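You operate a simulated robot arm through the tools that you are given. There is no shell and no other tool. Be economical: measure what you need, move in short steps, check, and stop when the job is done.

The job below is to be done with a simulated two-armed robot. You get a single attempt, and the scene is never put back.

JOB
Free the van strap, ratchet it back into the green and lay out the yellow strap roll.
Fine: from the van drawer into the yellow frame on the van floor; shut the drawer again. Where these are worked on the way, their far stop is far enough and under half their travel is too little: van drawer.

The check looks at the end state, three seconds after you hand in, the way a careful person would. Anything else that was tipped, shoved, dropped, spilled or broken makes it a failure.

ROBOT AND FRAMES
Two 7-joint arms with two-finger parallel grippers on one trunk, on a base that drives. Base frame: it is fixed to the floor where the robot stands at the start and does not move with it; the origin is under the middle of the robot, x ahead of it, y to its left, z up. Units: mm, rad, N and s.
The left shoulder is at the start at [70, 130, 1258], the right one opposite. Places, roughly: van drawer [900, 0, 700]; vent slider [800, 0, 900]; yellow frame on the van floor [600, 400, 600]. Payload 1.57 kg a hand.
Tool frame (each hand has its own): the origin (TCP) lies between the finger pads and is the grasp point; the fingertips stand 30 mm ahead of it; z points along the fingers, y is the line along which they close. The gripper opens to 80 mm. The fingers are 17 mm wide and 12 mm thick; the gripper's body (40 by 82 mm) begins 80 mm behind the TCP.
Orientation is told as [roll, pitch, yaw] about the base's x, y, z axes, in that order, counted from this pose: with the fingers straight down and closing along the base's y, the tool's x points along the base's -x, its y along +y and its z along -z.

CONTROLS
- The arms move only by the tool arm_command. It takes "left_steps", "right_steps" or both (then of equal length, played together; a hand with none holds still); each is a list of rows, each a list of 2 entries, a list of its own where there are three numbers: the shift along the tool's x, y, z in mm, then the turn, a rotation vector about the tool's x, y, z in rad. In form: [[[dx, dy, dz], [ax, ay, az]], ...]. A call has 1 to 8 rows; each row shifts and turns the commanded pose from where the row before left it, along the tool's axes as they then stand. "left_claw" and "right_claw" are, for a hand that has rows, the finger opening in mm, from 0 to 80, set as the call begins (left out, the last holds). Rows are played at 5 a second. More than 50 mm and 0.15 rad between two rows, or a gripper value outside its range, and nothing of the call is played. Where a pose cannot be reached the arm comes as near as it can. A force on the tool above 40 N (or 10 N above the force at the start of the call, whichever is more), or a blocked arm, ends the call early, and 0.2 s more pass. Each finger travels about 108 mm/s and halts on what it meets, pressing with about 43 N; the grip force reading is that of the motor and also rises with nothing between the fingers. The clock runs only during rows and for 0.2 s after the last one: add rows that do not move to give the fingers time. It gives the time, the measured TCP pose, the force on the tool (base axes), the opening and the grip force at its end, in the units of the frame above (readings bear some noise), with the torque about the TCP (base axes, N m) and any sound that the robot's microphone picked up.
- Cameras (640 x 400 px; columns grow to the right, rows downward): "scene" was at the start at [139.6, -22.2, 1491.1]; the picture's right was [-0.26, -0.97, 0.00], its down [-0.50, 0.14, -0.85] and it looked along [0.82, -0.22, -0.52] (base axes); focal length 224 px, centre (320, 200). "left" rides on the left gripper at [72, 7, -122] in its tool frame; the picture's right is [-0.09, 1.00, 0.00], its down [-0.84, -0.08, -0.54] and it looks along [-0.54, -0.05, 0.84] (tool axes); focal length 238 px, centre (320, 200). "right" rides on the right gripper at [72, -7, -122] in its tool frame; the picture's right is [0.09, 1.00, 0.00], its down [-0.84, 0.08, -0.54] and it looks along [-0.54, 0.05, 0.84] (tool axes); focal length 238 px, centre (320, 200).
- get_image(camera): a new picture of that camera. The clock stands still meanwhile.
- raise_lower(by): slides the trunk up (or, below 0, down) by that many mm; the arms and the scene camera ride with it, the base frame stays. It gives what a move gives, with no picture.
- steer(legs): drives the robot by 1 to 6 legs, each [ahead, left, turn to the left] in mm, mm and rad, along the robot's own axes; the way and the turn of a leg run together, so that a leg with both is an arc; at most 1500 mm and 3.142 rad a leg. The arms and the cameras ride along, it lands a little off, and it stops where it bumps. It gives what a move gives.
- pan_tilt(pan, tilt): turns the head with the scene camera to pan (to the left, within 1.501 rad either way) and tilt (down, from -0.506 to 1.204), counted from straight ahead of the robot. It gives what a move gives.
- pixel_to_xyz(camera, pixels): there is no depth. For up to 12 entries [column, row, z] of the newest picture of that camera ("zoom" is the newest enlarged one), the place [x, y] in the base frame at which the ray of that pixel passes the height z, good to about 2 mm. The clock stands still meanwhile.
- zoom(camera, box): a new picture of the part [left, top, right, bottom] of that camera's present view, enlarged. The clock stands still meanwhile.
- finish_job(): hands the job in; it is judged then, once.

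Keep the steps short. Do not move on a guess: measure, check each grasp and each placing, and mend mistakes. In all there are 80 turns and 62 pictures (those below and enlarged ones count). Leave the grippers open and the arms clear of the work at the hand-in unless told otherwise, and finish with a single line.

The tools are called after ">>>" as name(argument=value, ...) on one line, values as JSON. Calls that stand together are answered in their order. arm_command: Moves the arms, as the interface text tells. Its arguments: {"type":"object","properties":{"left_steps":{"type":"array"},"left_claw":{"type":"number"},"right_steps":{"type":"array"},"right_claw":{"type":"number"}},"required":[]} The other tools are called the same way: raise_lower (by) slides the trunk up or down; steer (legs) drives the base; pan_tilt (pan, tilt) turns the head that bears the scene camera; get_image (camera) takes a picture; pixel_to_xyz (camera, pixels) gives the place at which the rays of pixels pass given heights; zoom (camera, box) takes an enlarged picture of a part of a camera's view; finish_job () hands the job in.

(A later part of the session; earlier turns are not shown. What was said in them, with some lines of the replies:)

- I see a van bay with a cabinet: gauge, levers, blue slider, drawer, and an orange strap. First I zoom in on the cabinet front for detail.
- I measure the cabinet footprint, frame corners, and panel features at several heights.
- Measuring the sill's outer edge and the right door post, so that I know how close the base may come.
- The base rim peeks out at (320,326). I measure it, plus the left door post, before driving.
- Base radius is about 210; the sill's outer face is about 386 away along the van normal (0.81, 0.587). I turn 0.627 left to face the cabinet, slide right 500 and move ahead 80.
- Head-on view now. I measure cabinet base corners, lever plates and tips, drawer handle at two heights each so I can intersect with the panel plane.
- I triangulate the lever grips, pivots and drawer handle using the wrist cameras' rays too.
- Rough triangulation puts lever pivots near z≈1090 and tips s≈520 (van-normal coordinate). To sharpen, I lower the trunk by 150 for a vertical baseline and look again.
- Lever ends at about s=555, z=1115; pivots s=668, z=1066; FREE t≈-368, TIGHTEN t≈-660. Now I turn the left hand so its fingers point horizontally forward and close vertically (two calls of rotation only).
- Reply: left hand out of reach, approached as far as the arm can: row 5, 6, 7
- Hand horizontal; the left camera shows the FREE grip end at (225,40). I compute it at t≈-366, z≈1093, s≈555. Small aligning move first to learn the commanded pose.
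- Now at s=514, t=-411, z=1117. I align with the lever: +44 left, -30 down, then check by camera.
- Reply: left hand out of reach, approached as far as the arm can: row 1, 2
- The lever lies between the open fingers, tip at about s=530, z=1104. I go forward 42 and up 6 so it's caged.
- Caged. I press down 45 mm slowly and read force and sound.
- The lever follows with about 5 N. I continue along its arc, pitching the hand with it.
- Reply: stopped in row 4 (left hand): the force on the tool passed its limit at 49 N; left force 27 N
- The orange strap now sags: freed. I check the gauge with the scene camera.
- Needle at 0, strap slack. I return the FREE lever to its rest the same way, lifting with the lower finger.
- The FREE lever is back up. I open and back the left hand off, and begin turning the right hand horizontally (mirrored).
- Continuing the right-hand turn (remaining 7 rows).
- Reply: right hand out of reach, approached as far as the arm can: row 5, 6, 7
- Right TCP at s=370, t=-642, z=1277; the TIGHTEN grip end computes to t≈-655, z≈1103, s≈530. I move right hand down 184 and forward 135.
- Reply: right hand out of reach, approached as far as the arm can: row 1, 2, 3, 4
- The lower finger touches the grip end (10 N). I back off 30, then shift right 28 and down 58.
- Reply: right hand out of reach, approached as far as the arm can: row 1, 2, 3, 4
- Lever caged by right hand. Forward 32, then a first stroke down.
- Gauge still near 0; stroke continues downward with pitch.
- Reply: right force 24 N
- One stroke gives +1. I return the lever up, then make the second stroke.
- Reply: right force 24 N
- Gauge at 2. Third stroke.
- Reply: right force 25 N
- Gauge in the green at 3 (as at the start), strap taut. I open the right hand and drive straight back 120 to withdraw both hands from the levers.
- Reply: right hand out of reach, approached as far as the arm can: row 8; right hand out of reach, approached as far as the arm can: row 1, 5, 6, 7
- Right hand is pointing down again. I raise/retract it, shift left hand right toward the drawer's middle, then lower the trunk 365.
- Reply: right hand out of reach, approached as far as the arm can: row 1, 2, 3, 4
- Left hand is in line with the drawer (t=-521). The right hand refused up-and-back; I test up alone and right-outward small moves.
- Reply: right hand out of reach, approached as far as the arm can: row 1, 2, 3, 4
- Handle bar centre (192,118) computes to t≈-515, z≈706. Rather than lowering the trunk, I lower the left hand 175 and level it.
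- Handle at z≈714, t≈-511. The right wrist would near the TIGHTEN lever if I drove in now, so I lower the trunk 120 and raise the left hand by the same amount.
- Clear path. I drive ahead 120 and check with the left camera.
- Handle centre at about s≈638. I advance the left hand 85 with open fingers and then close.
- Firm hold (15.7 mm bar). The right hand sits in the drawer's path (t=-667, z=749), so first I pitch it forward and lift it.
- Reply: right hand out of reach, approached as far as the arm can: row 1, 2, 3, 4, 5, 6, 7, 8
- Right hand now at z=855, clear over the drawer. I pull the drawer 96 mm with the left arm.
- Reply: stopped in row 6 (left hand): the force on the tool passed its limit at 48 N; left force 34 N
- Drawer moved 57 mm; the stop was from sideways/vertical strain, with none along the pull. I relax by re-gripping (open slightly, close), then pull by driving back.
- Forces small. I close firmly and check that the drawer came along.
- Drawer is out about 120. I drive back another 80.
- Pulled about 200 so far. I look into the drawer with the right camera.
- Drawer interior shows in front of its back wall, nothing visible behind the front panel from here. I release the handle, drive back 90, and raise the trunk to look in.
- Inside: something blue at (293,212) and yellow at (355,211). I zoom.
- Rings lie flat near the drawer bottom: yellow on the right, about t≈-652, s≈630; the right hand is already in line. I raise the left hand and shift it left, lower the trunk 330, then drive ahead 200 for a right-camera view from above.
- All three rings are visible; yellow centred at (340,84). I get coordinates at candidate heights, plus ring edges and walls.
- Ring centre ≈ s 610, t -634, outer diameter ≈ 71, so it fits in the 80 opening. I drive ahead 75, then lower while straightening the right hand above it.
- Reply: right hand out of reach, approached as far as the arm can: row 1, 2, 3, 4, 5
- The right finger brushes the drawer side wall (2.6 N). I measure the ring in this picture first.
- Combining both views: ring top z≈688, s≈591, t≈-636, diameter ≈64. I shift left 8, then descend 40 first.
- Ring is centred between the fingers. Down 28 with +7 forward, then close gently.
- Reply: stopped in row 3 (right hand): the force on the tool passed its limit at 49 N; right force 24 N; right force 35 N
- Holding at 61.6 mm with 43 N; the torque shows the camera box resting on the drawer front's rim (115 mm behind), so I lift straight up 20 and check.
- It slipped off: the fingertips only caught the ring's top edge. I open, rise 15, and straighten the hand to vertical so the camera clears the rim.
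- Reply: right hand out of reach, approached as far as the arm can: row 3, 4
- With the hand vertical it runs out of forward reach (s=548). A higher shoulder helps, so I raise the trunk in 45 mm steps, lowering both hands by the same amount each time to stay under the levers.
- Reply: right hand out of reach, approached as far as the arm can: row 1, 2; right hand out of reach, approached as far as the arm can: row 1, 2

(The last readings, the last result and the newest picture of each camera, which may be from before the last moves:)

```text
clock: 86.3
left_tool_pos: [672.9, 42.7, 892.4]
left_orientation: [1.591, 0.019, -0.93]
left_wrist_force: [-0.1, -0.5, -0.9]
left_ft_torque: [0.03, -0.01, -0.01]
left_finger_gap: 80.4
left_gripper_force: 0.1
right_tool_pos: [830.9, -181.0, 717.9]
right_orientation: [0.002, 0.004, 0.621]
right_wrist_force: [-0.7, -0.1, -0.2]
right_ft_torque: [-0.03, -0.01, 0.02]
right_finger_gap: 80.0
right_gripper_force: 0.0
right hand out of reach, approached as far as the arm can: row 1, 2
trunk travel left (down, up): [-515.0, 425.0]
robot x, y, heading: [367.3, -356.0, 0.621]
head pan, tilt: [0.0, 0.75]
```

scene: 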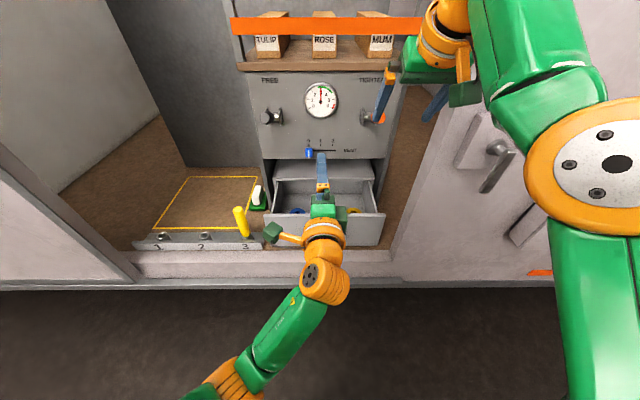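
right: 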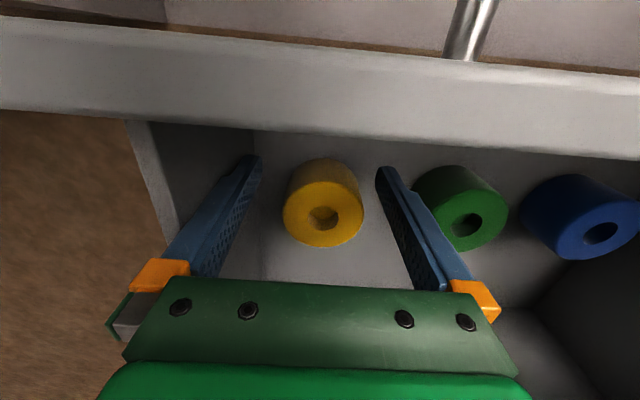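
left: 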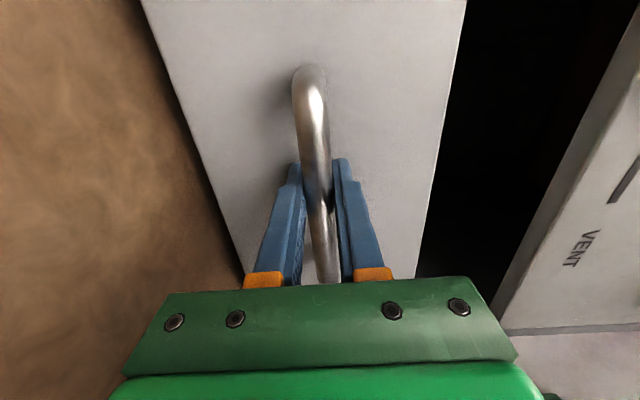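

Interesting: s is now 566 with the higher shoulder. I try moving forward 25 directly.

>>> arm_command(right_steps=[[[-13, 0, 0], [0, 0, 0]], [[-13, 0, 0], [0, 0, 0]], [[0, 0, 0], [0, 0, 0]]])

```text
clock: 87.1
left_tool_pos: [673.6, 43.4, 893.0]
left_orientation: [1.59, 0.021, -0.929]
left_wrist_force: [-0.6, -0.7, 0.2]
left_ft_torque: [-0.01, -0.06, 0.0]
left_finger_gap: 80.0
left_gripper_force: 0.1
right_tool_pos: [833.0, -179.2, 717.2]
right_orientation: [0.002, 0.003, 0.621]
right_wrist_force: [-0.7, 0.0, 0.9]
right_ft_torque: [0.01, 0.01, 0.0]
right_finger_gap: 80.2
right_gripper_force: 0.1
right hand out of reach, approached as far as the arm can: row 1, 2
trunk travel left (down, up): [-515.0, 425.0]
robot x, y, heading: [359.1, -356.0, 0.62]
head pan, tilt: [0.0, 0.75]
```

It is a maximum-reach limit, growing about 9 mm per 45 mm raise. Two more raise/lower steps and drive ahead 18.

>>> raise_lower(by=40)

>>> arm_command(right_steps=[[[-5, 0, 20], [0, 0, 0]], [[-5, 0, 20], [0, 0, 0]], [[0, 0, 0], [0, 0, 0]]], left_steps=[[[0, -20, 0], [0, 0, 0]], [[0, -20, 0], [0, 0, 0]], [[0, 0, 0], [0, 0, 0]]])

>>> raise_lower(by=40)

>>> arm_command(right_steps=[[[-5, 0, 20], [0, 0, 0]], [[-5, 0, 20], [0, 0, 0]], [[0, 0, 0], [0, 0, 0]]], left_steps=[[[0, -20, 0], [0, 0, 0]], [[0, -20, 0], [0, 0, 0]], [[0, 0, 0], [0, 0, 0]]])

>>> steer(legs=[[14, 0, 0]])

>>> get_image(camera="right")

```text
clock: 87.9
left_tool_pos: [672.8, 43.1, 932.8]
left_orientation: [1.59, 0.022, -0.93]
left_wrist_force: [-0.8, 0.6, 0.0]
left_ft_torque: [0.02, 0.01, 0.03]
left_finger_gap: 79.9
left_gripper_force: 0.0
right_tool_pos: [833.2, -180.1, 756.9]
right_orientation: [0.0, 0.004, 0.621]
right_wrist_force: [-0.3, -0.8, -1.0]
right_ft_torque: [0.03, -0.01, -0.01]
right_finger_gap: 79.9
right_gripper_force: 0.0
trunk travel left (down, up): [-555.0, 385.0]
robot x, y, heading: [361.9, -358.2, 0.624]
head pan, tilt: [0.0, 0.75]
```

```text
clock: 88.7
left_tool_pos: [673.3, 44.4, 893.4]
left_orientation: [1.589, 0.02, -0.928]
left_wrist_force: [-0.4, -0.4, 0.8]
left_ft_torque: [0.02, -0.01, -0.02]
left_finger_gap: 79.9
left_gripper_force: 0.1
right_tool_pos: [832.9, -175.7, 716.2]
right_orientation: [-0.001, 0.004, 0.619]
right_wrist_force: [0.1, 0.7, -0.3]
right_ft_torque: [0.0, -0.01, -0.04]
right_finger_gap: 79.9
right_gripper_force: 0.1
right hand out of reach, approached as far as the arm can: row 1, 2
trunk travel left (down, up): [-555.0, 385.0]
robot x, y, heading: [364.3, -359.6, 0.617]
head pan, tilt: [0.0, 0.75]
```

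```text
clock: 89.5
left_tool_pos: [673.8, 43.7, 933.8]
left_orientation: [1.59, 0.022, -0.93]
left_wrist_force: [0.5, -0.7, 0.4]
left_ft_torque: [0.0, -0.02, -0.01]
left_finger_gap: 80.3
left_gripper_force: 0.0
right_tool_pos: [832.3, -176.8, 757.3]
right_orientation: [0.002, 0.005, 0.621]
right_wrist_force: [-0.2, 0.0, 0.1]
right_ft_torque: [-0.02, 0.0, 0.0]
right_finger_gap: 80.0
right_gripper_force: 0.1
trunk travel left (down, up): [-595.0, 345.0]
robot x, y, heading: [362.3, -358.9, 0.623]
head pan, tilt: [0.0, 0.75]
```

```text
clock: 90.3
left_tool_pos: [674.4, 45.1, 892.1]
left_orientation: [1.591, 0.021, -0.929]
left_wrist_force: [-0.9, 0.2, 0.0]
left_ft_torque: [0.01, 0.0, -0.02]
left_finger_gap: 80.1
left_gripper_force: 0.1
right_tool_pos: [829.3, -175.2, 717.3]
right_orientation: [0.002, 0.004, 0.619]
right_wrist_force: [0.3, 0.3, -0.1]
right_ft_torque: [0.01, 0.02, 0.01]
right_finger_gap: 80.0
right_gripper_force: 0.0
right hand out of reach, approached as far as the arm can: row 1, 2
trunk travel left (down, up): [-595.0, 345.0]
robot x, y, heading: [364.4, -358.4, 0.623]
head pan, tilt: [0.0, 0.75]
```

```text
clock: 91.1
left_tool_pos: [684.2, 52.9, 894.1]
left_orientation: [1.593, 0.021, -0.929]
left_wrist_force: [-0.5, 0.2, -0.2]
left_ft_torque: [0.0, -0.03, -0.01]
left_finger_gap: 79.9
left_gripper_force: 0.1
right_tool_pos: [839.1, -167.8, 718.6]
right_orientation: [0.001, 0.003, 0.621]
right_wrist_force: [0.9, 0.6, 0.7]
right_ft_torque: [-0.02, -0.02, -0.01]
right_finger_gap: 80.2
right_gripper_force: 0.1
trunk travel left (down, up): [-595.0, 345.0]
robot x, y, heading: [374.6, -348.5, 0.62]
head pan, tilt: [0.0, 0.75]
```

```text
12 pictures are left
```

right: 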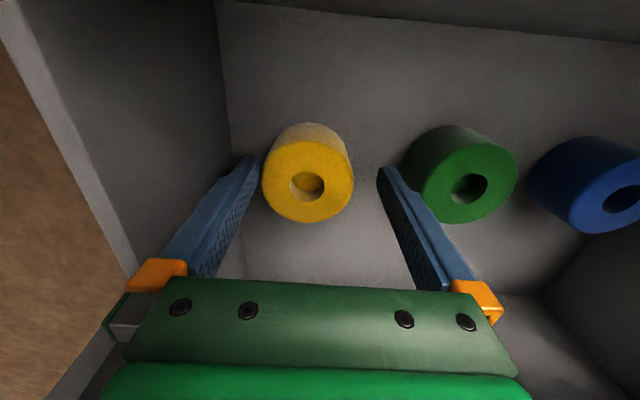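

Ring hole at (307,184) → s≈597, t≈-637. I drive ahead 15 and shift right 8.

>>> steer(legs=[[16, 0, 0]])

>>> arm_command(right_steps=[[[0, -9, 0], [0, 0, 0]], [[0, 0, 10], [0, 0, 0]], [[0, 0, 10], [0, 0, 0]], [[0, 0, 0], [0, 0, 0]]])

>>> get_image(camera="right")

```text
clock: 91.9
left_tool_pos: [696.1, 61.1, 893.5]
left_orientation: [1.591, 0.022, -0.929]
left_wrist_force: [-0.3, 1.3, 0.3]
left_ft_torque: [0.04, 0.0, -0.02]
left_finger_gap: 80.0
left_gripper_force: 0.1
right_tool_pos: [853.0, -157.0, 717.7]
right_orientation: [0.001, 0.003, 0.619]
right_wrist_force: [-1.0, 0.6, 0.0]
right_ft_torque: [0.01, -0.01, 0.01]
right_finger_gap: 79.9
right_gripper_force: 0.1
trunk travel left (down, up): [-595.0, 345.0]
robot x, y, heading: [387.3, -342.6, 0.621]
head pan, tilt: [0.0, 0.75]
```

```text
clock: 92.9
left_tool_pos: [697.2, 62.6, 891.9]
left_orientation: [1.591, 0.021, -0.929]
left_wrist_force: [0.5, 0.6, 0.8]
left_ft_torque: [-0.01, -0.02, 0.03]
left_finger_gap: 79.7
left_gripper_force: 0.0
right_tool_pos: [858.5, -163.6, 697.9]
right_orientation: [0.001, 0.003, 0.62]
right_wrist_force: [-0.7, -1.2, 0.5]
right_ft_torque: [-0.01, 0.01, 0.0]
right_finger_gap: 80.0
right_gripper_force: 0.2
trunk travel left (down, up): [-595.0, 345.0]
robot x, y, heading: [387.3, -342.4, 0.615]
head pan, tilt: [0.0, 0.75]
```

```text
11 pictures are left
```

right: 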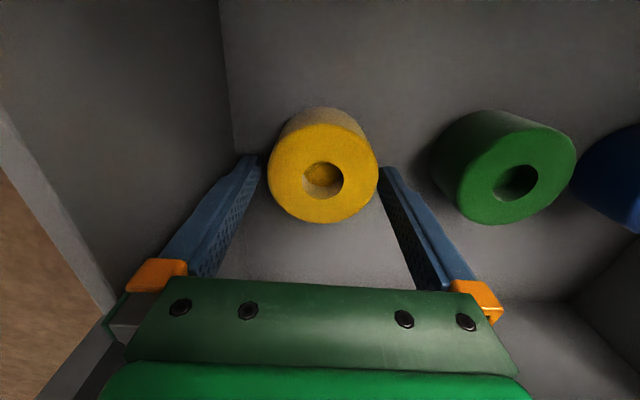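

Well centred. I descend 24 more (shift left 1), watching force, then close.

>>> arm_command(right_steps=[[[0, 1, 8], [0, 0, 0]], [[0, 0, 8], [0, 0, 0]], [[0, 0, 8], [0, 0, 0]], [[0, 0, 0], [0, 0, 0]]])

>>> arm_command(right_steps=[[[0, 0, 0], [0, 0, 0]], [[0, 0, 0], [0, 0, 0]], [[0, 0, 0], [0, 0, 0]]], right_claw=50)

>>> arm_command(right_steps=[[[0, 0, -10], [0, 0, 0]], [[0, 0, -10], [0, 0, 0]], [[0, 0, 0], [0, 0, 0]]])

>>> get_image(camera="right")

```text
clock: 93.6
left_tool_pos: [693.5, 60.4, 895.0]
left_orientation: [1.595, 0.019, -0.929]
left_wrist_force: [0.9, 0.4, 0.2]
left_ft_torque: [0.01, -0.03, 0.0]
left_finger_gap: 79.8
left_gripper_force: 0.1
right_tool_pos: [856.2, -164.7, 686.9]
right_orientation: [0.001, -0.018, 0.619]
right_wrist_force: [1.8, -0.9, 32.0]
right_ft_torque: [0.08, 0.33, 0.41]
right_finger_gap: 79.3
right_gripper_force: 0.0
right hand out of reach, approached as far as the arm can: row 2
trunk travel left (down, up): [-595.0, 345.0]
robot x, y, heading: [388.0, -339.8, 0.619]
head pan, tilt: [0.0, 0.75]
stopped in row 3 (right hand): the force on the tool passed its limit at 47 N (the readings are from after the stop); the commanded pose is now the measured one
```

```text
clock: 94.4
left_tool_pos: [693.0, 60.3, 897.4]
left_orientation: [1.598, 0.02, -0.929]
left_wrist_force: [-0.4, 0.1, -0.6]
left_ft_torque: [0.0, -0.03, -0.01]
left_finger_gap: 80.1
left_gripper_force: 0.1
right_tool_pos: [853.1, -166.6, 685.1]
right_orientation: [0.001, -0.017, 0.621]
right_wrist_force: [1.8, 0.5, 39.2]
right_ft_torque: [0.11, 0.4, -0.26]
right_finger_gap: 64.3
right_gripper_force: 7.8
trunk travel left (down, up): [-595.0, 345.0]
robot x, y, heading: [387.5, -339.3, 0.623]
head pan, tilt: [0.0, 0.75]
```

```text
clock: 95.2
left_tool_pos: [700.2, 63.2, 892.2]
left_orientation: [1.59, 0.021, -0.929]
left_wrist_force: [-0.1, -0.4, 0.3]
left_ft_torque: [-0.02, -0.01, -0.02]
left_finger_gap: 79.9
left_gripper_force: 0.0
right_tool_pos: [859.9, -162.3, 700.3]
right_orientation: [0.002, -0.002, 0.619]
right_wrist_force: [-0.2, 0.2, -1.5]
right_ft_torque: [-0.01, 0.03, 0.02]
right_finger_gap: 62.6
right_gripper_force: 43.2
trunk travel left (down, up): [-595.0, 345.0]
robot x, y, heading: [391.1, -341.1, 0.622]
head pan, tilt: [0.0, 0.75]
```

```text
10 pictures are left
```

right: 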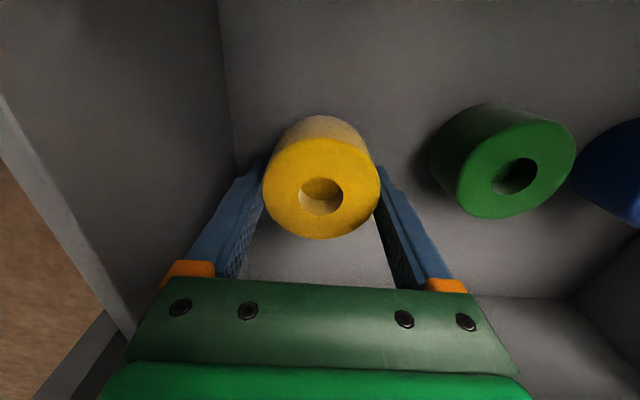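

Lifted: 62.6 mm, 43 N, yellow clearly raised. I lift 45 more, ease back 40, slide the base left 125 (corridor between the levers), then raise the trunk over the rim.

>>> arm_command(right_steps=[[[0, 0, -15], [0, 0, 0]], [[0, 0, -15], [0, 0, 0]], [[0, 0, -15], [0, 0, 0]], [[0, 0, 0], [0, 0, 0]]])

>>> steer(legs=[[-40, 0, 0], [0, 125, 0]])

>>> get_image(camera="scene")

```text
clock: 96.2
left_tool_pos: [698.6, 63.0, 893.2]
left_orientation: [1.59, 0.021, -0.928]
left_wrist_force: [0.0, -0.5, -0.2]
left_ft_torque: [-0.01, 0.0, 0.01]
left_finger_gap: 80.0
left_gripper_force: 0.0
right_tool_pos: [860.6, -161.9, 745.8]
right_orientation: [0.003, -0.003, 0.621]
right_wrist_force: [0.1, 0.1, -2.6]
right_ft_torque: [0.02, 0.0, -0.01]
right_finger_gap: 62.7
right_gripper_force: 43.0
right hand out of reach, approached as far as the arm can: row 1
trunk travel left (down, up): [-595.0, 345.0]
robot x, y, heading: [385.4, -339.9, 0.625]
head pan, tilt: [0.0, 0.75]
```

```text
clock: 98.0
left_tool_pos: [594.6, 141.5, 892.3]
left_orientation: [1.589, 0.021, -0.928]
left_wrist_force: [0.0, -0.8, 0.0]
left_ft_torque: [0.04, 0.0, 0.0]
left_finger_gap: 80.0
left_gripper_force: 0.2
right_tool_pos: [755.9, -83.9, 745.8]
right_orientation: [0.001, -0.003, 0.62]
right_wrist_force: [-0.8, -0.7, -1.5]
right_ft_torque: [-0.02, 0.0, -0.02]
right_finger_gap: 62.8
right_gripper_force: 43.4
trunk travel left (down, up): [-595.0, 345.0]
robot x, y, heading: [281.8, -263.3, 0.627]
head pan, tilt: [0.0, 0.75]
```

```text
9 pictures are left
```

scene: 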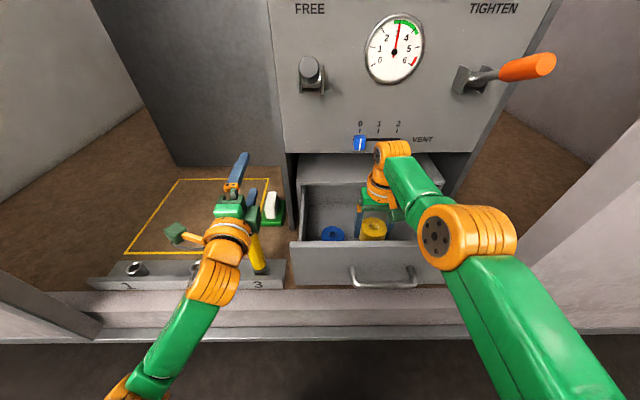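

All good: ring held, needle at 3. I back 15 to keep off the blue slider, raise the trunk 120 so the ring clears the rim, and back out 280.

>>> steer(legs=[[-15, 0, 0]])

>>> raise_lower(by=125)

>>> steer(legs=[[-270, 0, 0]])

```text
clock: 98.7
left_tool_pos: [582.5, 132.4, 892.5]
left_orientation: [1.588, 0.021, -0.93]
left_wrist_force: [0.1, 0.4, 0.5]
left_ft_torque: [0.0, 0.01, -0.04]
left_finger_gap: 80.1
left_gripper_force: 0.0
right_tool_pos: [745.8, -92.1, 745.0]
right_orientation: [0.002, -0.004, 0.62]
right_wrist_force: [-0.9, 0.7, -2.2]
right_ft_torque: [0.0, -0.02, -0.01]
right_finger_gap: 62.6
right_gripper_force: 42.7
trunk travel left (down, up): [-595.0, 345.0]
robot x, y, heading: [269.9, -272.7, 0.625]
head pan, tilt: [0.0, 0.75]
```

```text
clock: 100.3
left_tool_pos: [582.0, 131.1, 1018.0]
left_orientation: [1.589, 0.022, -0.929]
left_wrist_force: [0.6, -0.2, -0.2]
left_ft_torque: [0.0, 0.0, -0.02]
left_finger_gap: 80.1
left_gripper_force: 0.1
right_tool_pos: [743.7, -92.4, 870.8]
right_orientation: [0.002, -0.004, 0.621]
right_wrist_force: [0.4, -0.5, -2.2]
right_ft_torque: [0.04, -0.02, 0.02]
right_finger_gap: 62.8
right_gripper_force: 43.8
trunk travel left (down, up): [-720.0, 220.0]
robot x, y, heading: [273.2, -270.1, 0.62]
head pan, tilt: [0.0, 0.75]
```

```text
clock: 102.2
left_tool_pos: [360.9, -25.4, 1016.3]
left_orientation: [1.589, 0.02, -0.928]
left_wrist_force: [0.0, -0.8, -0.3]
left_ft_torque: [0.01, 0.01, 0.01]
left_finger_gap: 79.8
left_gripper_force: 0.1
right_tool_pos: [523.1, -249.7, 870.7]
right_orientation: [0.003, -0.002, 0.619]
right_wrist_force: [0.3, 0.1, -1.8]
right_ft_torque: [-0.02, -0.02, 0.0]
right_finger_gap: 62.5
right_gripper_force: 43.1
trunk travel left (down, up): [-720.0, 220.0]
robot x, y, heading: [46.9, -428.9, 0.621]
head pan, tilt: [0.0, 0.75]
```

Ring held, all outside now. For the placing I pitch the right hand 0.45 and extend it forward 80; the left hand moves inward and up so that it won't near the left post.

>>> arm_command(right_steps=[[[0, 0, 0], [0, -0.15, 0]], [[0, 0, 0], [0, -0.15, 0]], [[0, 0, 0], [0, -0.15, 0]], [[-18, 0, 9], [0, 0, 0]], [[-18, 0, 9], [0, 0, 0]], [[-18, 0, 9], [0, 0, 0]], [[-18, 0, 9], [0, 0, 0]], [[0, 0, 0], [0, 0, 0]]], left_steps=[[[-18, 15, 0], [0, 0, 0]], [[-18, 15, 0], [0, 0, 0]], [[-18, 15, 0], [0, 0, 0]], [[-18, 15, 0], [0, 0, 0]], [[-18, 15, 0], [0, 0, 0]], [[-18, 15, 0], [0, 0, 0]], [[-18, 10, 0], [0, 0, 0]], [[0, 0, 0], [0, 0, 0]]])

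>>> steer(legs=[[0, 420, 0]])

>>> raise_lower(by=-140)

>>> get_image(camera="scene")

```text
clock: 104.0
left_tool_pos: [435.8, -130.1, 1116.5]
left_orientation: [1.591, 0.022, -0.931]
left_wrist_force: [0.1, 0.6, 0.0]
left_ft_torque: [0.01, -0.05, 0.03]
left_finger_gap: 79.9
left_gripper_force: 0.1
right_tool_pos: [591.2, -189.2, 869.8]
right_orientation: [0.002, -0.455, 0.619]
right_wrist_force: [0.1, 0.0, -1.5]
right_ft_torque: [0.0, 0.0, 0.02]
right_finger_gap: 62.7
right_gripper_force: 42.7
right hand out of reach, approached as far as the arm can: row 1, 2, 3, 4, 5, 6, 7
trunk travel left (down, up): [-720.0, 220.0]
robot x, y, heading: [47.9, -432.9, 0.627]
head pan, tilt: [0.0, 0.75]
```

```text
clock: 106.6
left_tool_pos: [192.5, 208.3, 1114.4]
left_orientation: [1.589, 0.023, -0.929]
left_wrist_force: [-1.2, -0.4, -0.3]
left_ft_torque: [0.03, 0.01, -0.01]
left_finger_gap: 79.7
left_gripper_force: 0.1
right_tool_pos: [347.7, 148.4, 868.8]
right_orientation: [0.002, -0.453, 0.618]
right_wrist_force: [0.1, -0.3, -2.2]
right_ft_torque: [0.01, -0.02, 0.0]
right_finger_gap: 62.4
right_gripper_force: 43.0
trunk travel left (down, up): [-720.0, 220.0]
robot x, y, heading: [-191.3, -91.7, 0.624]
head pan, tilt: [0.0, 0.75]
```

```text
clock: 108.2
left_tool_pos: [192.2, 208.7, 975.2]
left_orientation: [1.591, 0.021, -0.928]
left_wrist_force: [-0.2, 0.5, -0.2]
left_ft_torque: [0.03, -0.03, 0.01]
left_finger_gap: 79.9
left_gripper_force: 0.1
right_tool_pos: [347.0, 149.5, 729.2]
right_orientation: [0.002, -0.454, 0.622]
right_wrist_force: [0.1, 0.1, -1.0]
right_ft_torque: [0.0, -0.01, -0.06]
right_finger_gap: 62.8
right_gripper_force: 43.0
trunk travel left (down, up): [-580.0, 360.0]
robot x, y, heading: [-192.9, -88.3, 0.621]
head pan, tilt: [0.0, 0.75]
```

```text
8 pictures are left
```

scene: 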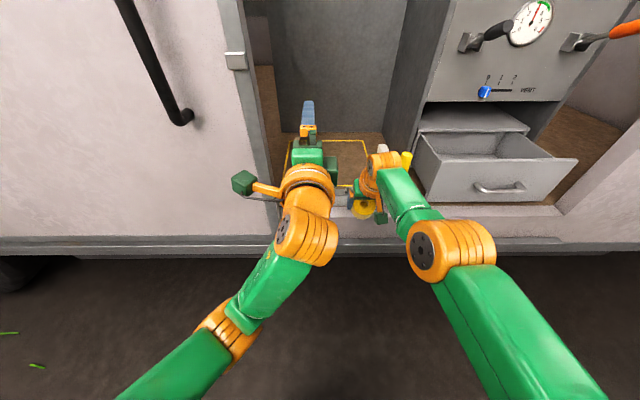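

Right TCP ahead 577, t=-83, ring safe. I shift the left hand 30 more inward and drive ahead 290 over the sill.

>>> arm_command(left_steps=[[[-15, 0, 0], [0, 0, 0]], [[-15, 0, 0], [0, 0, 0]], [[0, 0, 0], [0, 0, 0]]])

>>> steer(legs=[[292, 0, 0]])

>>> raise_lower(by=-70)

>>> get_image(camera="right")

```text
clock: 109.0
left_tool_pos: [210.8, 186.6, 973.0]
left_orientation: [1.591, 0.021, -0.928]
left_wrist_force: [1.3, -0.5, 0.8]
left_ft_torque: [0.03, 0.01, 0.0]
left_finger_gap: 80.2
left_gripper_force: 0.1
right_tool_pos: [346.6, 149.4, 728.0]
right_orientation: [0.001, -0.454, 0.62]
right_wrist_force: [0.7, 0.8, -1.5]
right_ft_torque: [-0.04, -0.01, 0.01]
right_finger_gap: 62.6
right_gripper_force: 42.9
trunk travel left (down, up): [-580.0, 360.0]
robot x, y, heading: [-196.2, -91.6, 0.62]
head pan, tilt: [0.0, 0.75]
```

```text
clock: 111.0
left_tool_pos: [447.4, 354.5, 973.4]
left_orientation: [1.589, 0.022, -0.932]
left_wrist_force: [-0.3, -0.4, 0.3]
left_ft_torque: [0.02, -0.01, -0.04]
left_finger_gap: 80.0
left_gripper_force: 0.1
right_tool_pos: [584.0, 318.6, 728.0]
right_orientation: [0.001, -0.454, 0.618]
right_wrist_force: [0.2, 0.0, -2.5]
right_ft_torque: [0.0, 0.03, -0.02]
right_finger_gap: 62.8
right_gripper_force: 42.9
trunk travel left (down, up): [-580.0, 360.0]
robot x, y, heading: [44.5, 80.8, 0.621]
head pan, tilt: [0.0, 0.75]
```

```text
clock: 112.1
left_tool_pos: [445.0, 354.3, 905.8]
left_orientation: [1.594, 0.021, -0.932]
left_wrist_force: [0.0, -0.5, 0.3]
left_ft_torque: [0.0, 0.0, 0.02]
left_finger_gap: 80.0
left_gripper_force: 0.1
right_tool_pos: [584.6, 318.4, 663.1]
right_orientation: [-0.002, -0.466, 0.618]
right_wrist_force: [8.3, 3.4, 19.6]
right_ft_torque: [-0.16, -0.04, 0.03]
right_finger_gap: 62.6
right_gripper_force: 42.6
trunk travel left (down, up): [-510.0, 430.0]
robot x, y, heading: [40.6, 76.9, 0.626]
head pan, tilt: [0.0, 0.75]
```

```text
7 pictures are left
```

right: 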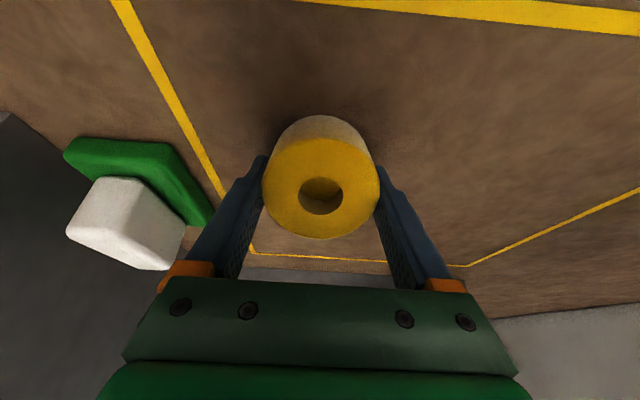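

The ring touches the floor (20 N) inside the frame at s=660, t=-86. I release slowly to 80 and withdraw along the fingers.

>>> arm_command(right_steps=[[[0, 0, 0], [0, 0, 0]], [[0, 0, 0], [0, 0, 0]], [[0, 0, 0], [0, 0, 0]]], right_claw=80)

>>> arm_command(right_steps=[[[0, 0, -20], [0, 0, 0]], [[0, 0, -20], [0, 0, 0]], [[0, 0, -20], [0, 0, 0]], [[0, 0, 0], [0, 0, 0]]])

>>> raise_lower(by=80)

>>> get_image(camera="right")

```text
clock: 112.9
left_tool_pos: [447.8, 355.0, 903.8]
left_orientation: [1.591, 0.021, -0.93]
left_wrist_force: [0.3, 0.5, 0.1]
left_ft_torque: [0.0, 0.0, -0.01]
left_finger_gap: 79.8
left_gripper_force: 0.0
right_tool_pos: [584.1, 318.0, 658.1]
right_orientation: [0.002, -0.453, 0.616]
right_wrist_force: [0.2, -0.5, 0.3]
right_ft_torque: [0.03, -0.01, -0.02]
right_finger_gap: 80.1
right_gripper_force: 0.2
trunk travel left (down, up): [-510.0, 430.0]
robot x, y, heading: [42.8, 81.7, 0.625]
head pan, tilt: [0.0, 0.75]
```

```text
clock: 113.9
left_tool_pos: [446.7, 356.1, 904.8]
left_orientation: [1.591, 0.022, -0.93]
left_wrist_force: [1.4, 0.5, 0.4]
left_ft_torque: [-0.01, 0.0, 0.0]
left_finger_gap: 79.9
left_gripper_force: 0.1
right_tool_pos: [578.7, 321.5, 713.1]
right_orientation: [0.001, -0.451, 0.619]
right_wrist_force: [-0.4, -0.9, 0.3]
right_ft_torque: [-0.03, 0.0, 0.03]
right_finger_gap: 80.0
right_gripper_force: 0.0
right hand out of reach, approached as far as the arm can: row 1, 2, 3
trunk travel left (down, up): [-510.0, 430.0]
robot x, y, heading: [44.6, 78.9, 0.622]
head pan, tilt: [0.0, 0.75]
```

```text
clock: 115.1
left_tool_pos: [448.5, 354.9, 983.8]
left_orientation: [1.591, 0.022, -0.93]
left_wrist_force: [-1.0, -0.8, 0.5]
left_ft_torque: [0.03, 0.02, -0.07]
left_finger_gap: 80.0
left_gripper_force: 0.1
right_tool_pos: [579.2, 321.1, 794.2]
right_orientation: [0.002, -0.452, 0.618]
right_wrist_force: [0.3, 0.0, -0.5]
right_ft_torque: [0.01, 0.04, 0.0]
right_finger_gap: 80.0
right_gripper_force: 0.0
trunk travel left (down, up): [-590.0, 350.0]
robot x, y, heading: [42.7, 80.9, 0.62]
head pan, tilt: [0.0, 0.75]
```

```text
6 pictures are left
```

right: 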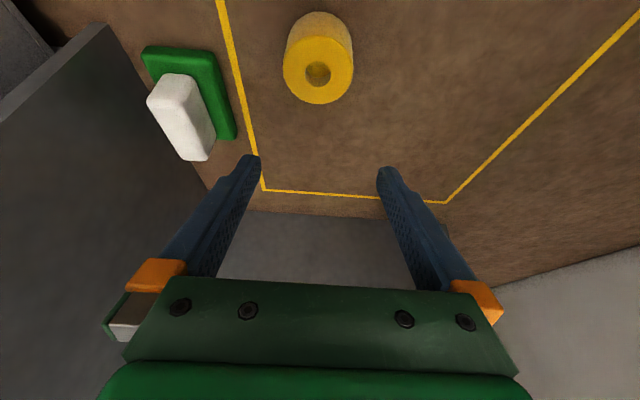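

Ring lies flat inside the frame. I back out 300, pull the right hand back and up, lower the left hand with closed fingers to z≈755 for pushing the drawer, and drive right 544.

>>> steer(legs=[[-300, 0, 0]])

>>> arm_command(right_steps=[[[24, 0, -26], [0, 0, 0]], [[24, 0, -26], [0, 0, 0]], [[24, 0, -26], [0, 0, 0]], [[24, 0, -26], [0, 0, 0]], [[24, 0, -26], [0, 0, 0]], [[24, 0, -26], [0, 0, 0]], [[0, 0, 0], [0, 0, 0]]], left_steps=[[[0, -38, 0], [0, 0, 0]], [[0, -38, 0], [0, 0, 0]], [[0, -38, 0], [0, 0, 0]], [[0, -38, 0], [0, 0, 0]], [[0, -38, 0], [0, 0, 0]], [[0, -38, 0], [0, 0, 0]], [[0, 0, 0], [0, 0, 0]]], left_claw=0)

>>> steer(legs=[[0, -544, 0]])

>>> get_image(camera="scene")

```text
clock: 117.2
left_tool_pos: [201.7, 180.9, 984.6]
left_orientation: [1.59, 0.02, -0.927]
left_wrist_force: [0.1, 0.1, -0.3]
left_ft_torque: [0.0, 0.01, -0.03]
left_finger_gap: 80.0
left_gripper_force: 0.0
right_tool_pos: [332.5, 146.1, 793.2]
right_orientation: [0.002, -0.451, 0.619]
right_wrist_force: [-0.4, 0.3, 0.3]
right_ft_torque: [0.04, 0.01, -0.01]
right_finger_gap: 79.9
right_gripper_force: 0.1
trunk travel left (down, up): [-590.0, 350.0]
robot x, y, heading: [-201.7, -97.1, 0.618]
head pan, tilt: [0.0, 0.75]
```

```text
clock: 118.8
left_tool_pos: [201.2, 187.5, 753.4]
left_orientation: [1.591, 0.021, -0.929]
left_wrist_force: [-0.4, 0.3, 0.3]
left_ft_torque: [0.02, 0.02, 0.01]
left_finger_gap: 0.0
left_gripper_force: 21.2
right_tool_pos: [283.7, 155.3, 909.7]
right_orientation: [0.001, -0.451, 0.619]
right_wrist_force: [0.2, 0.6, -0.5]
right_ft_torque: [-0.01, 0.01, 0.01]
right_finger_gap: 80.1
right_gripper_force: 0.0
right hand out of reach, approached as far as the arm can: row 1, 2, 3, 4, 5, 6
trunk travel left (down, up): [-590.0, 350.0]
robot x, y, heading: [-199.9, -93.1, 0.625]
head pan, tilt: [0.0, 0.75]
```

```text
clock: 121.9
left_tool_pos: [518.3, -255.6, 756.5]
left_orientation: [1.59, 0.02, -0.932]
left_wrist_force: [0.5, -0.4, 0.5]
left_ft_torque: [-0.03, -0.02, -0.04]
left_finger_gap: 0.1
left_gripper_force: 21.5
right_tool_pos: [601.8, -287.9, 910.2]
right_orientation: [0.001, -0.452, 0.619]
right_wrist_force: [-0.2, -0.8, -0.7]
right_ft_torque: [0.0, 0.01, 0.01]
right_finger_gap: 79.9
right_gripper_force: 0.0
trunk travel left (down, up): [-590.0, 350.0]
robot x, y, heading: [112.7, -537.8, 0.621]
head pan, tilt: [0.0, 0.75]
```

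```text
5 pictures are left
```

scene: 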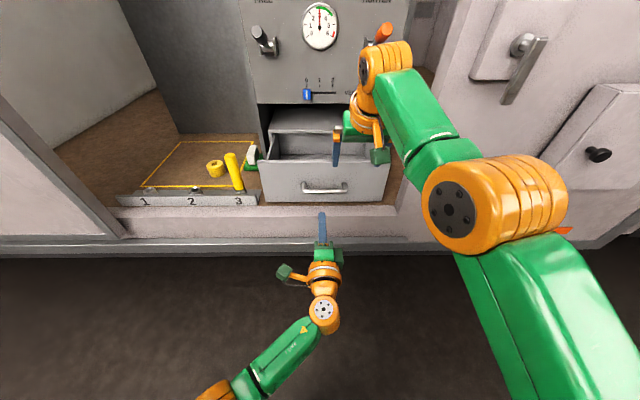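

Lower the right hand 60 (keeps its wrist below the TIGHTEN lever), then drive in: left closed fingers at z=756 push the drawer front at t=-511.

>>> arm_command(right_steps=[[[13, 0, 27], [0, 0, 0]], [[13, 0, 27], [0, 0, 0]], [[0, 0, 0], [0, 0, 0]]])

>>> steer(legs=[[160, 0, 0]])

>>> steer(legs=[[80, 0, 0]])

>>> get_image(camera="scene")

```text
clock: 122.7
left_tool_pos: [518.6, -254.6, 755.0]
left_orientation: [1.589, 0.021, -0.931]
left_wrist_force: [-0.2, -0.3, -0.2]
left_ft_torque: [0.03, 0.01, 0.02]
left_finger_gap: 0.2
left_gripper_force: 21.6
right_tool_pos: [611.0, -274.4, 854.2]
right_orientation: [0.001, -0.449, 0.618]
right_wrist_force: [-0.3, 0.7, 0.2]
right_ft_torque: [-0.01, 0.02, -0.02]
right_finger_gap: 80.2
right_gripper_force: 0.2
right hand out of reach, approached as far as the arm can: row 1, 2
trunk travel left (down, up): [-590.0, 350.0]
robot x, y, heading: [114.3, -541.7, 0.62]
head pan, tilt: [0.0, 0.75]
```

```text
clock: 124.1
left_tool_pos: [648.8, -161.4, 754.9]
left_orientation: [1.589, 0.02, -0.929]
left_wrist_force: [0.4, 0.2, -0.7]
left_ft_torque: [-0.03, 0.01, 0.0]
left_finger_gap: 0.1
left_gripper_force: 21.6
right_tool_pos: [742.0, -181.0, 854.8]
right_orientation: [0.002, -0.452, 0.619]
right_wrist_force: [0.3, -0.1, 0.5]
right_ft_torque: [-0.02, -0.03, -0.02]
right_finger_gap: 79.8
right_gripper_force: 0.1
trunk travel left (down, up): [-590.0, 350.0]
robot x, y, heading: [246.0, -443.9, 0.624]
head pan, tilt: [0.0, 0.75]
```

```text
clock: 125.2
left_tool_pos: [715.0, -115.0, 755.5]
left_orientation: [1.591, 0.021, -0.93]
left_wrist_force: [0.1, -0.3, 0.5]
left_ft_torque: [-0.01, -0.04, 0.0]
left_finger_gap: 0.0
left_gripper_force: 21.2
right_tool_pos: [808.8, -134.8, 854.3]
right_orientation: [-0.001, -0.449, 0.618]
right_wrist_force: [-0.2, 0.3, -0.6]
right_ft_torque: [-0.02, 0.01, -0.02]
right_finger_gap: 80.1
right_gripper_force: 0.1
trunk travel left (down, up): [-590.0, 350.0]
robot x, y, heading: [312.5, -396.1, 0.62]
head pan, tilt: [0.0, 0.75]
```

```text
4 pictures are left
```

scene: 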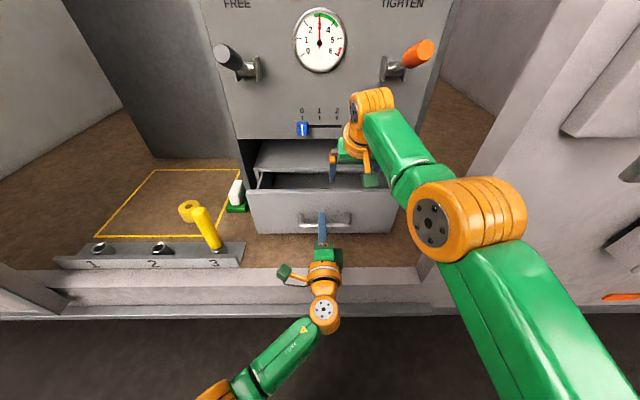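

Drawer moves in freely (tip at s=541). To keep the right arm away from the lever I push the rest with the left arm.

>>> arm_command(left_steps=[[[0, 0, 16], [0, 0, 0]], [[0, 0, 16], [0, 0, 0]], [[0, 0, 16], [0, 0, 0]], [[0, 0, 16], [0, 0, 0]], [[0, 0, 16], [0, 0, 0]], [[0, 0, 16], [0, 0, 0]], [[0, 0, 16], [0, 0, 0]], [[0, 0, 0], [0, 0, 0]]])

>>> arm_command(left_steps=[[[0, 0, 8], [0, 0, 0]], [[0, 0, 8], [0, 0, 0]], [[0, 0, 8], [0, 0, 0]], [[0, 0, 8], [0, 0, 0]], [[0, 0, 8], [0, 0, 0]], [[0, 0, 0], [0, 0, 0]]])

```text
clock: 127.0
left_tool_pos: [801.8, -47.5, 762.5]
left_orientation: [1.592, 0.019, -0.929]
left_wrist_force: [0.0, 0.3, 0.7]
left_ft_torque: [0.02, -0.02, -0.03]
left_finger_gap: 0.0
left_gripper_force: 21.5
left hand out of reach, approached as far as the arm can: row 7
right_tool_pos: [807.9, -134.4, 853.6]
right_orientation: [0.001, -0.45, 0.619]
right_wrist_force: [0.1, -0.3, -0.3]
right_ft_torque: [0.01, -0.01, -0.03]
right_finger_gap: 80.1
right_gripper_force: 0.1
trunk travel left (down, up): [-590.0, 350.0]
robot x, y, heading: [313.4, -396.1, 0.617]
head pan, tilt: [0.0, 0.75]
```

```text
clock: 128.4
left_tool_pos: [801.0, -46.1, 762.2]
left_orientation: [1.589, 0.021, -0.929]
left_wrist_force: [0.3, -0.5, 0.1]
left_ft_torque: [0.02, -0.01, 0.0]
left_finger_gap: 0.0
left_gripper_force: 21.6
left hand out of reach, approached as far as the arm can: row 1, 2, 3, 4, 5
right_tool_pos: [807.8, -133.6, 852.9]
right_orientation: [0.0, -0.451, 0.619]
right_wrist_force: [-0.9, 0.6, -0.6]
right_ft_torque: [-0.02, -0.04, 0.01]
right_finger_gap: 80.3
right_gripper_force: 0.1
trunk travel left (down, up): [-590.0, 350.0]
robot x, y, heading: [312.8, -398.6, 0.618]
head pan, tilt: [0.0, 0.75]
```

Left arm at full reach, tip s=651. I drive ahead in small bits and watch the left force for the closed stop.

>>> steer(legs=[[18, 0, 0]])

>>> get_image(camera="scene")

```text
clock: 129.3
left_tool_pos: [810.0, -40.7, 764.0]
left_orientation: [1.595, 0.022, -0.928]
left_wrist_force: [-11.5, -7.9, 3.2]
left_ft_torque: [0.0, -0.02, -0.08]
left_finger_gap: 0.2
left_gripper_force: 21.0
right_tool_pos: [816.0, -127.0, 856.7]
right_orientation: [0.001, -0.456, 0.621]
right_wrist_force: [0.0, 0.4, -0.3]
right_ft_torque: [0.02, 0.02, -0.01]
right_finger_gap: 80.1
right_gripper_force: 0.0
trunk travel left (down, up): [-590.0, 350.0]
robot x, y, heading: [319.1, -392.0, 0.62]
head pan, tilt: [0.0, 0.75]
stopped in leg 1: the force on the tool passed its limit at 100 N (the readings are from after the stop); the commanded pose is now the measured one
```

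```text
3 pictures are left
```

scene: 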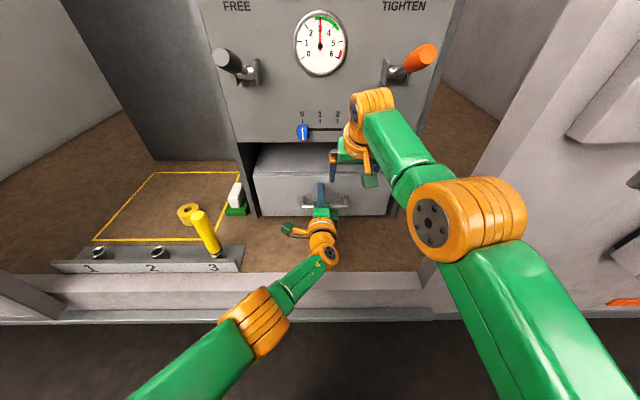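

Hard stop at tip s≈661: the drawer is shut. I back off 300, open the left gripper, and check the end state.

>>> steer(legs=[[-300, 0, 0]])

>>> arm_command(left_steps=[[[0, 0, 0], [0, 0, 0]], [[0, 0, 0], [0, 0, 0]], [[0, 0, 0], [0, 0, 0]], [[0, 0, 0], [0, 0, 0]]], left_claw=80)

>>> get_image(camera="scene")

>>> zoom(camera="scene", box=[120, 20, 440, 230])

>>> pixel_to_xyz(camera="scene", pixels=[[262, 190, 600], [383, 190, 600]])

```text
clock: 131.3
left_tool_pos: [572.0, -211.4, 760.7]
left_orientation: [1.59, 0.02, -0.929]
left_wrist_force: [-0.3, -1.1, 0.0]
left_ft_torque: [0.0, 0.02, 0.02]
left_finger_gap: 0.0
left_gripper_force: 21.6
right_tool_pos: [577.5, -298.7, 854.1]
right_orientation: [0.0, -0.45, 0.617]
right_wrist_force: [0.5, -0.3, -0.6]
right_ft_torque: [0.05, 0.01, 0.02]
right_finger_gap: 80.0
right_gripper_force: 0.1
trunk travel left (down, up): [-590.0, 350.0]
robot x, y, heading: [75.8, -563.3, 0.62]
head pan, tilt: [0.0, 0.75]
```

```text
clock: 132.3
left_tool_pos: [571.3, -212.9, 760.4]
left_orientation: [1.589, 0.021, -0.927]
left_wrist_force: [-0.8, -0.3, -0.1]
left_ft_torque: [0.01, 0.05, -0.03]
left_finger_gap: 79.8
left_gripper_force: 0.0
right_tool_pos: [578.4, -299.5, 854.4]
right_orientation: [0.0, -0.45, 0.618]
right_wrist_force: [-0.3, -0.5, -1.0]
right_ft_torque: [0.03, 0.0, 0.0]
right_finger_gap: 80.0
right_gripper_force: 0.1
trunk travel left (down, up): [-590.0, 350.0]
robot x, y, heading: [78.5, -561.7, 0.624]
head pan, tilt: [0.0, 0.75]
```

```text
2 pictures are left
```

scene: 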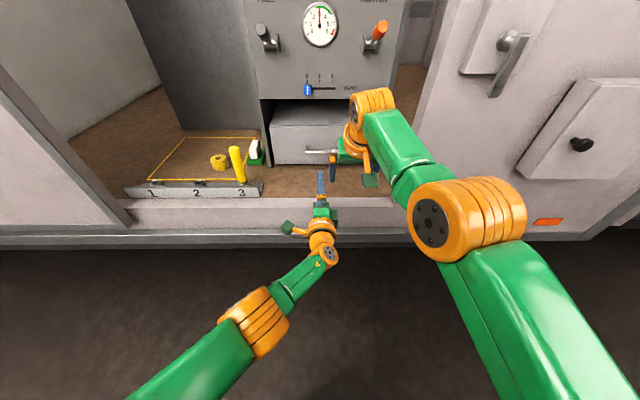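

```text
1.90 times, centred on (280, 125) of scene
```

zoom: 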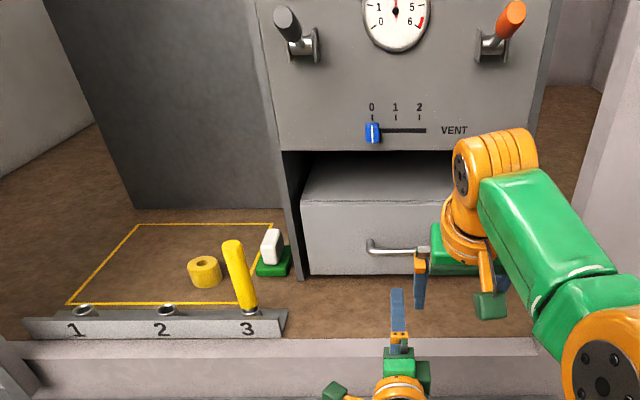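

```text
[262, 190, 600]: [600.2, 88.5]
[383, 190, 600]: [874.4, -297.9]
```

The gauge reads 3, inside the green band. The drawer pushed home against its stop, the roll lies flat inside the yellow frame, the slider is still at 0, and both grippers are open and clear. I hand in.

>>> finish_job()

```text
The job is handed in.
```

The strap was freed and ratcheted back to 3 in the green, the yellow roll lies flat inside the yellow frame, the drawer is shut against its stop, and the job is handed in.
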